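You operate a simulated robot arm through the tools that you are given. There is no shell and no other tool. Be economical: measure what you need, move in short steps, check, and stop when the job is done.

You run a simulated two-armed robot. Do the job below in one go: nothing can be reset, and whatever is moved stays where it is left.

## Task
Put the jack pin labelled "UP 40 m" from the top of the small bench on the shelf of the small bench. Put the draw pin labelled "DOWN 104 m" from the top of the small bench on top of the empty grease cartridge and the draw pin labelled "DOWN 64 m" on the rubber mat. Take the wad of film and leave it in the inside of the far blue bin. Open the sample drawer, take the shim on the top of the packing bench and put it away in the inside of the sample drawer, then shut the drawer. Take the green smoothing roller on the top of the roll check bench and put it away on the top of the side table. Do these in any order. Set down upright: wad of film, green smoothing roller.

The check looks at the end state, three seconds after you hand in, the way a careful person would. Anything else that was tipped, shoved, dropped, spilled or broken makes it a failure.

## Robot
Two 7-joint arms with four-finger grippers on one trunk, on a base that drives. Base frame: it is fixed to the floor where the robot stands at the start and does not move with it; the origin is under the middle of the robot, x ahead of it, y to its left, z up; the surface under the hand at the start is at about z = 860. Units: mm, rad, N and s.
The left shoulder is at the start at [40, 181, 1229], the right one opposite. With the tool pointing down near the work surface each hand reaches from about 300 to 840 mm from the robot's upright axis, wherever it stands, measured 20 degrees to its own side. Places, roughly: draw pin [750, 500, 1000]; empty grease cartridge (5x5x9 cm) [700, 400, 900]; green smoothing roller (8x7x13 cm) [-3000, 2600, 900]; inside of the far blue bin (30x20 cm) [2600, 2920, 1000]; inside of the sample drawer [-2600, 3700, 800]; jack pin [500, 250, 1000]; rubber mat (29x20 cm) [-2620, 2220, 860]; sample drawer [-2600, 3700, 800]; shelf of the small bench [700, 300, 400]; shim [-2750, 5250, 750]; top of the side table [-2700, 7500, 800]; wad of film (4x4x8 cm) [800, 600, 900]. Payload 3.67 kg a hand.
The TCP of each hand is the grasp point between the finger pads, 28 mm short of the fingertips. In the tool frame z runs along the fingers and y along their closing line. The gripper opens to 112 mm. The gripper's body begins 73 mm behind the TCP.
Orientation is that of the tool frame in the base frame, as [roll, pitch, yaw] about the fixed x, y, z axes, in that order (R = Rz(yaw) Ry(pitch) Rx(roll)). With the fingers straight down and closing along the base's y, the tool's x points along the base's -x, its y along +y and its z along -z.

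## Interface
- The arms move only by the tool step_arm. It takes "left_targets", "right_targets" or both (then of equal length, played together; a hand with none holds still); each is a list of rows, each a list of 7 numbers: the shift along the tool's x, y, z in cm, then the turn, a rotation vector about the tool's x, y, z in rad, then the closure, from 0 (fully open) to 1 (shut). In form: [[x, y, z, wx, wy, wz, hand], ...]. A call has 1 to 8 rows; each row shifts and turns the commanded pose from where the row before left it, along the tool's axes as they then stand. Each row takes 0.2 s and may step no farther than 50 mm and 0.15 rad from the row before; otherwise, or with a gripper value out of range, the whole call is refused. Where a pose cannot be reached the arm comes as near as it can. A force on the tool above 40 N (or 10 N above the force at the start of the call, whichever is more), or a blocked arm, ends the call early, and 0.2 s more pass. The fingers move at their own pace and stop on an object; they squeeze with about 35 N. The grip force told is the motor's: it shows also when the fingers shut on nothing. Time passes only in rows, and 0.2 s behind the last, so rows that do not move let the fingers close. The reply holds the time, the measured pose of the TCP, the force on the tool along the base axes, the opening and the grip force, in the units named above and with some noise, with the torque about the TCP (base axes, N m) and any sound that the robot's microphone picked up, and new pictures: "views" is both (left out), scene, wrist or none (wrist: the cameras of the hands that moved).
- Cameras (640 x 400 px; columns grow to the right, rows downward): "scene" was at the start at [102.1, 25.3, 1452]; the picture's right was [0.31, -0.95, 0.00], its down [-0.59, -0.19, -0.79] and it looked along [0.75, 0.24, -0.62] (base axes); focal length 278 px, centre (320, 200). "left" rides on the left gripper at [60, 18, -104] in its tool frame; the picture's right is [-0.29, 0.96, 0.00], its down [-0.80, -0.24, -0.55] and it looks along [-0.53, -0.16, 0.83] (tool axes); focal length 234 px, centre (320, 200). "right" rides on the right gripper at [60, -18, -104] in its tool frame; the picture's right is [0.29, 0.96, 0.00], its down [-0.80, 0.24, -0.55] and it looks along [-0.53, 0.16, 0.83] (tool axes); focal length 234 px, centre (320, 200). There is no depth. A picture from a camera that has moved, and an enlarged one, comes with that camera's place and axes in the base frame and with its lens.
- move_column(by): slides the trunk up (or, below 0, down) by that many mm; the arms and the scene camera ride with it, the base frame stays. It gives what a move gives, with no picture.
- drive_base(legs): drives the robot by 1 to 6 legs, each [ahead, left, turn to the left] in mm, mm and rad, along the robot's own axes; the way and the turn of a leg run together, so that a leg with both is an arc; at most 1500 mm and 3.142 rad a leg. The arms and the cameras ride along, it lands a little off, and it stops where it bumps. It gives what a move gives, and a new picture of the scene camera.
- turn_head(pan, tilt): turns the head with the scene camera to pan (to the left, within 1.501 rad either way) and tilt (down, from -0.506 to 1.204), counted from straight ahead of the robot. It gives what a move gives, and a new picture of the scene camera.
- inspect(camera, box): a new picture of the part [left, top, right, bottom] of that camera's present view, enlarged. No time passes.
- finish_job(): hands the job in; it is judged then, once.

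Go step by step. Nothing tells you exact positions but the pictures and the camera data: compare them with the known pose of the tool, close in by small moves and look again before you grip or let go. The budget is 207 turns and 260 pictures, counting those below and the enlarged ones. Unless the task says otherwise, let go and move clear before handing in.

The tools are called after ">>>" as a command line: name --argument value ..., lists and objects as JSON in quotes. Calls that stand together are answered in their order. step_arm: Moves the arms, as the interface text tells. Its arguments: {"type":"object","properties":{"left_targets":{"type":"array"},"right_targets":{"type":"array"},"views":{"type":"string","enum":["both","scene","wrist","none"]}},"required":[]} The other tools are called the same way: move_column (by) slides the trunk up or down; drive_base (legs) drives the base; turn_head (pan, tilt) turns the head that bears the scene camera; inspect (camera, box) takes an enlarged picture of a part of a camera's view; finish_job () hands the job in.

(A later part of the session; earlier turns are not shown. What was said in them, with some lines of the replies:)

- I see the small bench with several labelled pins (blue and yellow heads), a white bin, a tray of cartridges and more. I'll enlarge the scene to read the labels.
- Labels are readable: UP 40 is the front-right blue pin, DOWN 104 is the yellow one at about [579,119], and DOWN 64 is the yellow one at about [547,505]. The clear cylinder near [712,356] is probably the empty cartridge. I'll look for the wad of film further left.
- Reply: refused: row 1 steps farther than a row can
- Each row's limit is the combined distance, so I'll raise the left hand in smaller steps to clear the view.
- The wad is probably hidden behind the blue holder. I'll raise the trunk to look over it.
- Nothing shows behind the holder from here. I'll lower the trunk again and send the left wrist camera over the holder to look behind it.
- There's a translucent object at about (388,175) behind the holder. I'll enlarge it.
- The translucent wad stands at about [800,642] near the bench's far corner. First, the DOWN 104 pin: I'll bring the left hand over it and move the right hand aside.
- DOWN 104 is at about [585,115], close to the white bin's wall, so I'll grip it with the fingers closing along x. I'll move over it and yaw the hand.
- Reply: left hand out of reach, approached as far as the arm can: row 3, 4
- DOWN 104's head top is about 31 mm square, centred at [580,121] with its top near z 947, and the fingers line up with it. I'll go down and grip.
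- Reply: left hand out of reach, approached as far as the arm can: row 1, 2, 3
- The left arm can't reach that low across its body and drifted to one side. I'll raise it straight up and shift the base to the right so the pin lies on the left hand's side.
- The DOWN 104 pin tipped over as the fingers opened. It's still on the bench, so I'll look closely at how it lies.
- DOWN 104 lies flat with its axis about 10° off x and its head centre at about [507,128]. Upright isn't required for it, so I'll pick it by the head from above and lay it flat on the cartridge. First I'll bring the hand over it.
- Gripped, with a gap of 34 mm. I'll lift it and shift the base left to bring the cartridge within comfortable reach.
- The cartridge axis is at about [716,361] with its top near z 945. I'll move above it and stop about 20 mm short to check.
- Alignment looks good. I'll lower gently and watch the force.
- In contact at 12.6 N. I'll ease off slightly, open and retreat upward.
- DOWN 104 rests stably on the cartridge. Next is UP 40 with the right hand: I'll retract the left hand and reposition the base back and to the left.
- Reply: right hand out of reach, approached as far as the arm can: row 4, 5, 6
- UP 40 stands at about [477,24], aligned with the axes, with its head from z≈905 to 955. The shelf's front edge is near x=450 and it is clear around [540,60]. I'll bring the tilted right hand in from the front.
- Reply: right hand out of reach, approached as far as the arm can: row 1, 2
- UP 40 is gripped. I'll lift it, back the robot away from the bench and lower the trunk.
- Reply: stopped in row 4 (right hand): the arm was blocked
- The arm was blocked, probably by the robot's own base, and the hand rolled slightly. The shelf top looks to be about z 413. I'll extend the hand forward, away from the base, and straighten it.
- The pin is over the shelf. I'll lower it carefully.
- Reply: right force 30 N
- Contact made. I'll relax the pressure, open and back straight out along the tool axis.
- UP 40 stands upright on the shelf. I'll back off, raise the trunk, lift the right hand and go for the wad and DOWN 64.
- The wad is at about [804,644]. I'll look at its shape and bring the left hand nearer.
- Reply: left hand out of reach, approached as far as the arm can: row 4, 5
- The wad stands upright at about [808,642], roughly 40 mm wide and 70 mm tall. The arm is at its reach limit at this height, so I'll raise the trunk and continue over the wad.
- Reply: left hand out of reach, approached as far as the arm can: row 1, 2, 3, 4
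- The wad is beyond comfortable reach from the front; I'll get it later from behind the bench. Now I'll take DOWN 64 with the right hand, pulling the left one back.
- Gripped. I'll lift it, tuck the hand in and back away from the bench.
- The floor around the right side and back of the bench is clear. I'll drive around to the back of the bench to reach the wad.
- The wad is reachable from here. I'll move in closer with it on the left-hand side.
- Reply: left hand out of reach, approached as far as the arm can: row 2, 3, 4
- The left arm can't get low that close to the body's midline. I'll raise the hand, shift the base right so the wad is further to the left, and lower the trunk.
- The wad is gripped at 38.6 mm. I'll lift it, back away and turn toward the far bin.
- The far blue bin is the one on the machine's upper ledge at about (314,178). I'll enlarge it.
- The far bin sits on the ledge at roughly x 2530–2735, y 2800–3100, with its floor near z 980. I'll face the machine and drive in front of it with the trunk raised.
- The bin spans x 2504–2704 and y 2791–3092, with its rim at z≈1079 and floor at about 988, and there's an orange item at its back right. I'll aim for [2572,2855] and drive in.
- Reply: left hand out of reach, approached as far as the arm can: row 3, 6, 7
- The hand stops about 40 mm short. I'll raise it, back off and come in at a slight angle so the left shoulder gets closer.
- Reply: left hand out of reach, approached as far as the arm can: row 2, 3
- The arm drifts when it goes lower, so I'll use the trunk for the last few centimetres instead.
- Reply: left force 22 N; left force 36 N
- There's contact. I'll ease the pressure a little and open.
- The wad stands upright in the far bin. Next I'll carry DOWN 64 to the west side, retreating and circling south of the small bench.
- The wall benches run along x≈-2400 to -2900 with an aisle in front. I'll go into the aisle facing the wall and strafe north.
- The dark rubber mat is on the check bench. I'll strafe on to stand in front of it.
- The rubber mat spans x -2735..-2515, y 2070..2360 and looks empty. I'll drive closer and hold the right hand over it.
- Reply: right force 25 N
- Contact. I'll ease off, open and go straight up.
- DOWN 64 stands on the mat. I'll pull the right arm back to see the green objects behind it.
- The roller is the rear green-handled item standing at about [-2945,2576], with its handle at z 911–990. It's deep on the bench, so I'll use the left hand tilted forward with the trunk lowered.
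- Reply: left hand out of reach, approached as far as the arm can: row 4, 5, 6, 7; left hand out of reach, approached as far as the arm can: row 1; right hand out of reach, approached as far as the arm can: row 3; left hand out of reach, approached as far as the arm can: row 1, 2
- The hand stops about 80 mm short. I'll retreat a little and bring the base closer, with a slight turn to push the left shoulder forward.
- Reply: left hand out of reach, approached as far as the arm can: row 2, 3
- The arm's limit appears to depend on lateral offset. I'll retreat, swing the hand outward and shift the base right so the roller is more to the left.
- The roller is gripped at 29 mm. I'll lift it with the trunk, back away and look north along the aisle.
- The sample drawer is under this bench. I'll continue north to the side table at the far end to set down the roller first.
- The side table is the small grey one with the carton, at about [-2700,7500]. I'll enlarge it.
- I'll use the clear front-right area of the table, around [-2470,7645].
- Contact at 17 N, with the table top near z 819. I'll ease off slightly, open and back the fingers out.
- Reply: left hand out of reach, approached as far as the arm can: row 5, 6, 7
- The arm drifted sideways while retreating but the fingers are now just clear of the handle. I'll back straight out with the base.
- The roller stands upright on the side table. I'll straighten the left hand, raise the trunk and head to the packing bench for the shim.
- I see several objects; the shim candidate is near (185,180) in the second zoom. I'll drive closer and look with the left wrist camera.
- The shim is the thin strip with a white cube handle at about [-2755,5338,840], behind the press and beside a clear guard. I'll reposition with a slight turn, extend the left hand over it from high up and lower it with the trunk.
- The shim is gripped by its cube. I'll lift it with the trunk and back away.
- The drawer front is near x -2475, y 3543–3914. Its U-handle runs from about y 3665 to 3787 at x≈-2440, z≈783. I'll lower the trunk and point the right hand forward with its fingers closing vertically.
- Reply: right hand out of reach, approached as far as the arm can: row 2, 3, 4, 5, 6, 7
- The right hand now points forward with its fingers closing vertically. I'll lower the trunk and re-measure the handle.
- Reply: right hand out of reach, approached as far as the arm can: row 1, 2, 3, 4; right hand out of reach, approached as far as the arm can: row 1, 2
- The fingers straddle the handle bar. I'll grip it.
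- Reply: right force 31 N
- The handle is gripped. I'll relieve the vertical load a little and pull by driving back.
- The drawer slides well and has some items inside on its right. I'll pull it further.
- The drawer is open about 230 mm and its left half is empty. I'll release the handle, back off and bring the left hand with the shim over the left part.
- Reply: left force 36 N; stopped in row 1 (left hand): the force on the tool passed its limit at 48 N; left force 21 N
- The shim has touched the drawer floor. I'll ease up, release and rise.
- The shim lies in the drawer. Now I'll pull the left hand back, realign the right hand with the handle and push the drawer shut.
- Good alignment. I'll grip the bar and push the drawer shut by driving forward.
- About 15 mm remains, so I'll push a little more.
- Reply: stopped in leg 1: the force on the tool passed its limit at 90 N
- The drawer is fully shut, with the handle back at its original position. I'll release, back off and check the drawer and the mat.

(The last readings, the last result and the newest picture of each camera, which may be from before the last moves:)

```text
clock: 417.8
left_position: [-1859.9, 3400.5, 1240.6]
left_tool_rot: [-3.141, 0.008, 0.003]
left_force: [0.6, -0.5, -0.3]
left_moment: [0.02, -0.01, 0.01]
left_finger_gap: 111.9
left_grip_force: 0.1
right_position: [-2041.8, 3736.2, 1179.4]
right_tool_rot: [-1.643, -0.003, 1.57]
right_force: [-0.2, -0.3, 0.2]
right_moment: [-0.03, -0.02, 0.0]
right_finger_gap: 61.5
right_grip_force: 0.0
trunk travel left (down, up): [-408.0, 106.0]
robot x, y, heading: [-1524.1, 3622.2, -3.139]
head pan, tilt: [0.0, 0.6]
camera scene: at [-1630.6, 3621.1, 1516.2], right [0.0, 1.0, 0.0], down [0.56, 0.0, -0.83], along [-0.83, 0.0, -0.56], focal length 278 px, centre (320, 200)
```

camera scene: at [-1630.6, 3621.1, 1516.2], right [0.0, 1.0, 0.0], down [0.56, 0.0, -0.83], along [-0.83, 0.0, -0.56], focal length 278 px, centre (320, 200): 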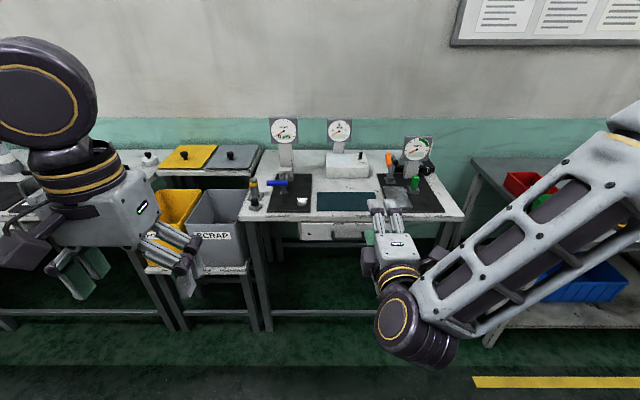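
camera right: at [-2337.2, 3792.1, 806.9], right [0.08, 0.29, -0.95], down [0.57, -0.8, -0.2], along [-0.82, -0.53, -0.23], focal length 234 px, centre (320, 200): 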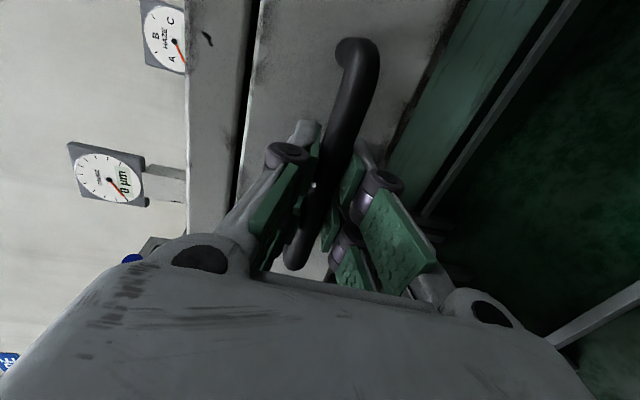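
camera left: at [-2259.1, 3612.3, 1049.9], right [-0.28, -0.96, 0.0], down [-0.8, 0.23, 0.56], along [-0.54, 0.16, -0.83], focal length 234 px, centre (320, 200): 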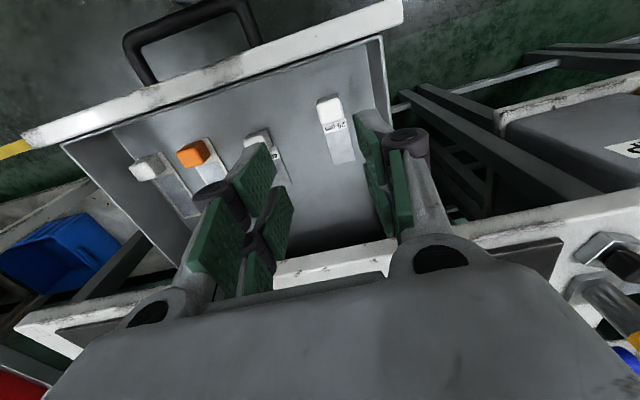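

>>> turn_head --pan 0.8 --tilt 0.4

>>> inspect --camera "scene" --box '[230, 150, 358, 250]'

```text
clock: 418.9
left_position: [-1860.3, 3400.7, 1241.8]
left_tool_rot: [-3.14, 0.008, 0.005]
left_force: [0.5, 0.5, 0.3]
left_moment: [-0.01, 0.0, -0.01]
left_finger_gap: 112.0
left_grip_force: 0.1
right_position: [-2042.1, 3738.0, 1178.9]
right_tool_rot: [-1.644, -0.003, 1.57]
right_force: [-0.7, 0.2, -0.4]
right_moment: [0.02, -0.04, 0.01]
right_finger_gap: 61.5
right_grip_force: 0.0
trunk travel left (down, up): [-408.0, 106.0]
robot x, y, heading: [-1523.2, 3623.1, -3.142]
head pan, tilt: [0.799, 0.4]
camera scene: at [-1606.8, 3554.9, 1534.4], right [-0.72, 0.7, 0.0], down [0.27, 0.28, -0.92], along [-0.64, -0.66, -0.39], focal length 278 px, centre (320, 200)
```

scene: 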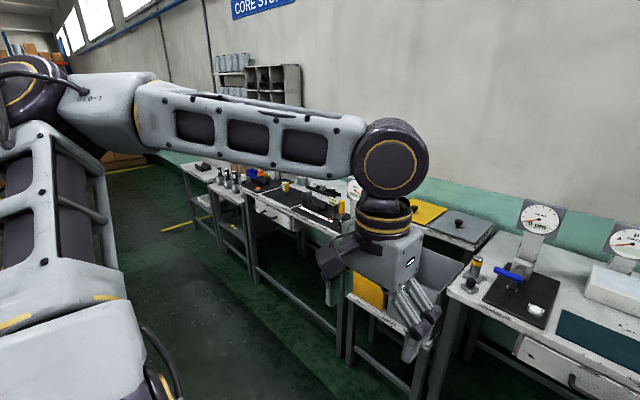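

```text
4.00 times, centred on (294, 200) of scene
camera zoom: at [-1606.8, 3554.9, 1534.4], right [-0.72, 0.7, 0.0], down [0.27, 0.28, -0.92], along [-0.64, -0.66, -0.39], focal length 1112 px, centre (424, 200)
```

zoom: 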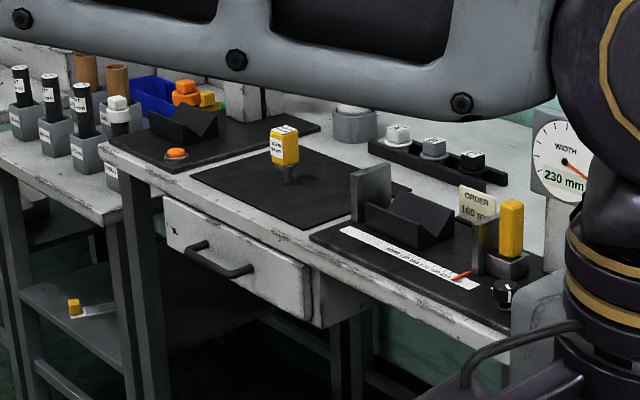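

DOWN 64 stands on the mat, the drawer is shut, and everything else I can see is in place with both hands clear. I'll hand in.

>>> finish_job

```text
The job is handed in.
```

All six items were put where you asked and the job is handed in; I don't have the check's result.

The DOWN 104 pin got knocked over on the bench while I was lining up on it. I picked it up and laid it on its side on top of the grease cartridge, where it sat stably.

- **UP 40:** standing upright on the shelf of the small bench.
- **DOWN 64:** standing upright on the rubber mat.
- **Wad of film:** upright inside the far blue bin.
- **Shim:** inside the sample drawer, and the drawer is shut.
- **Green smoothing roller:** upright on the side table, near its right edge.
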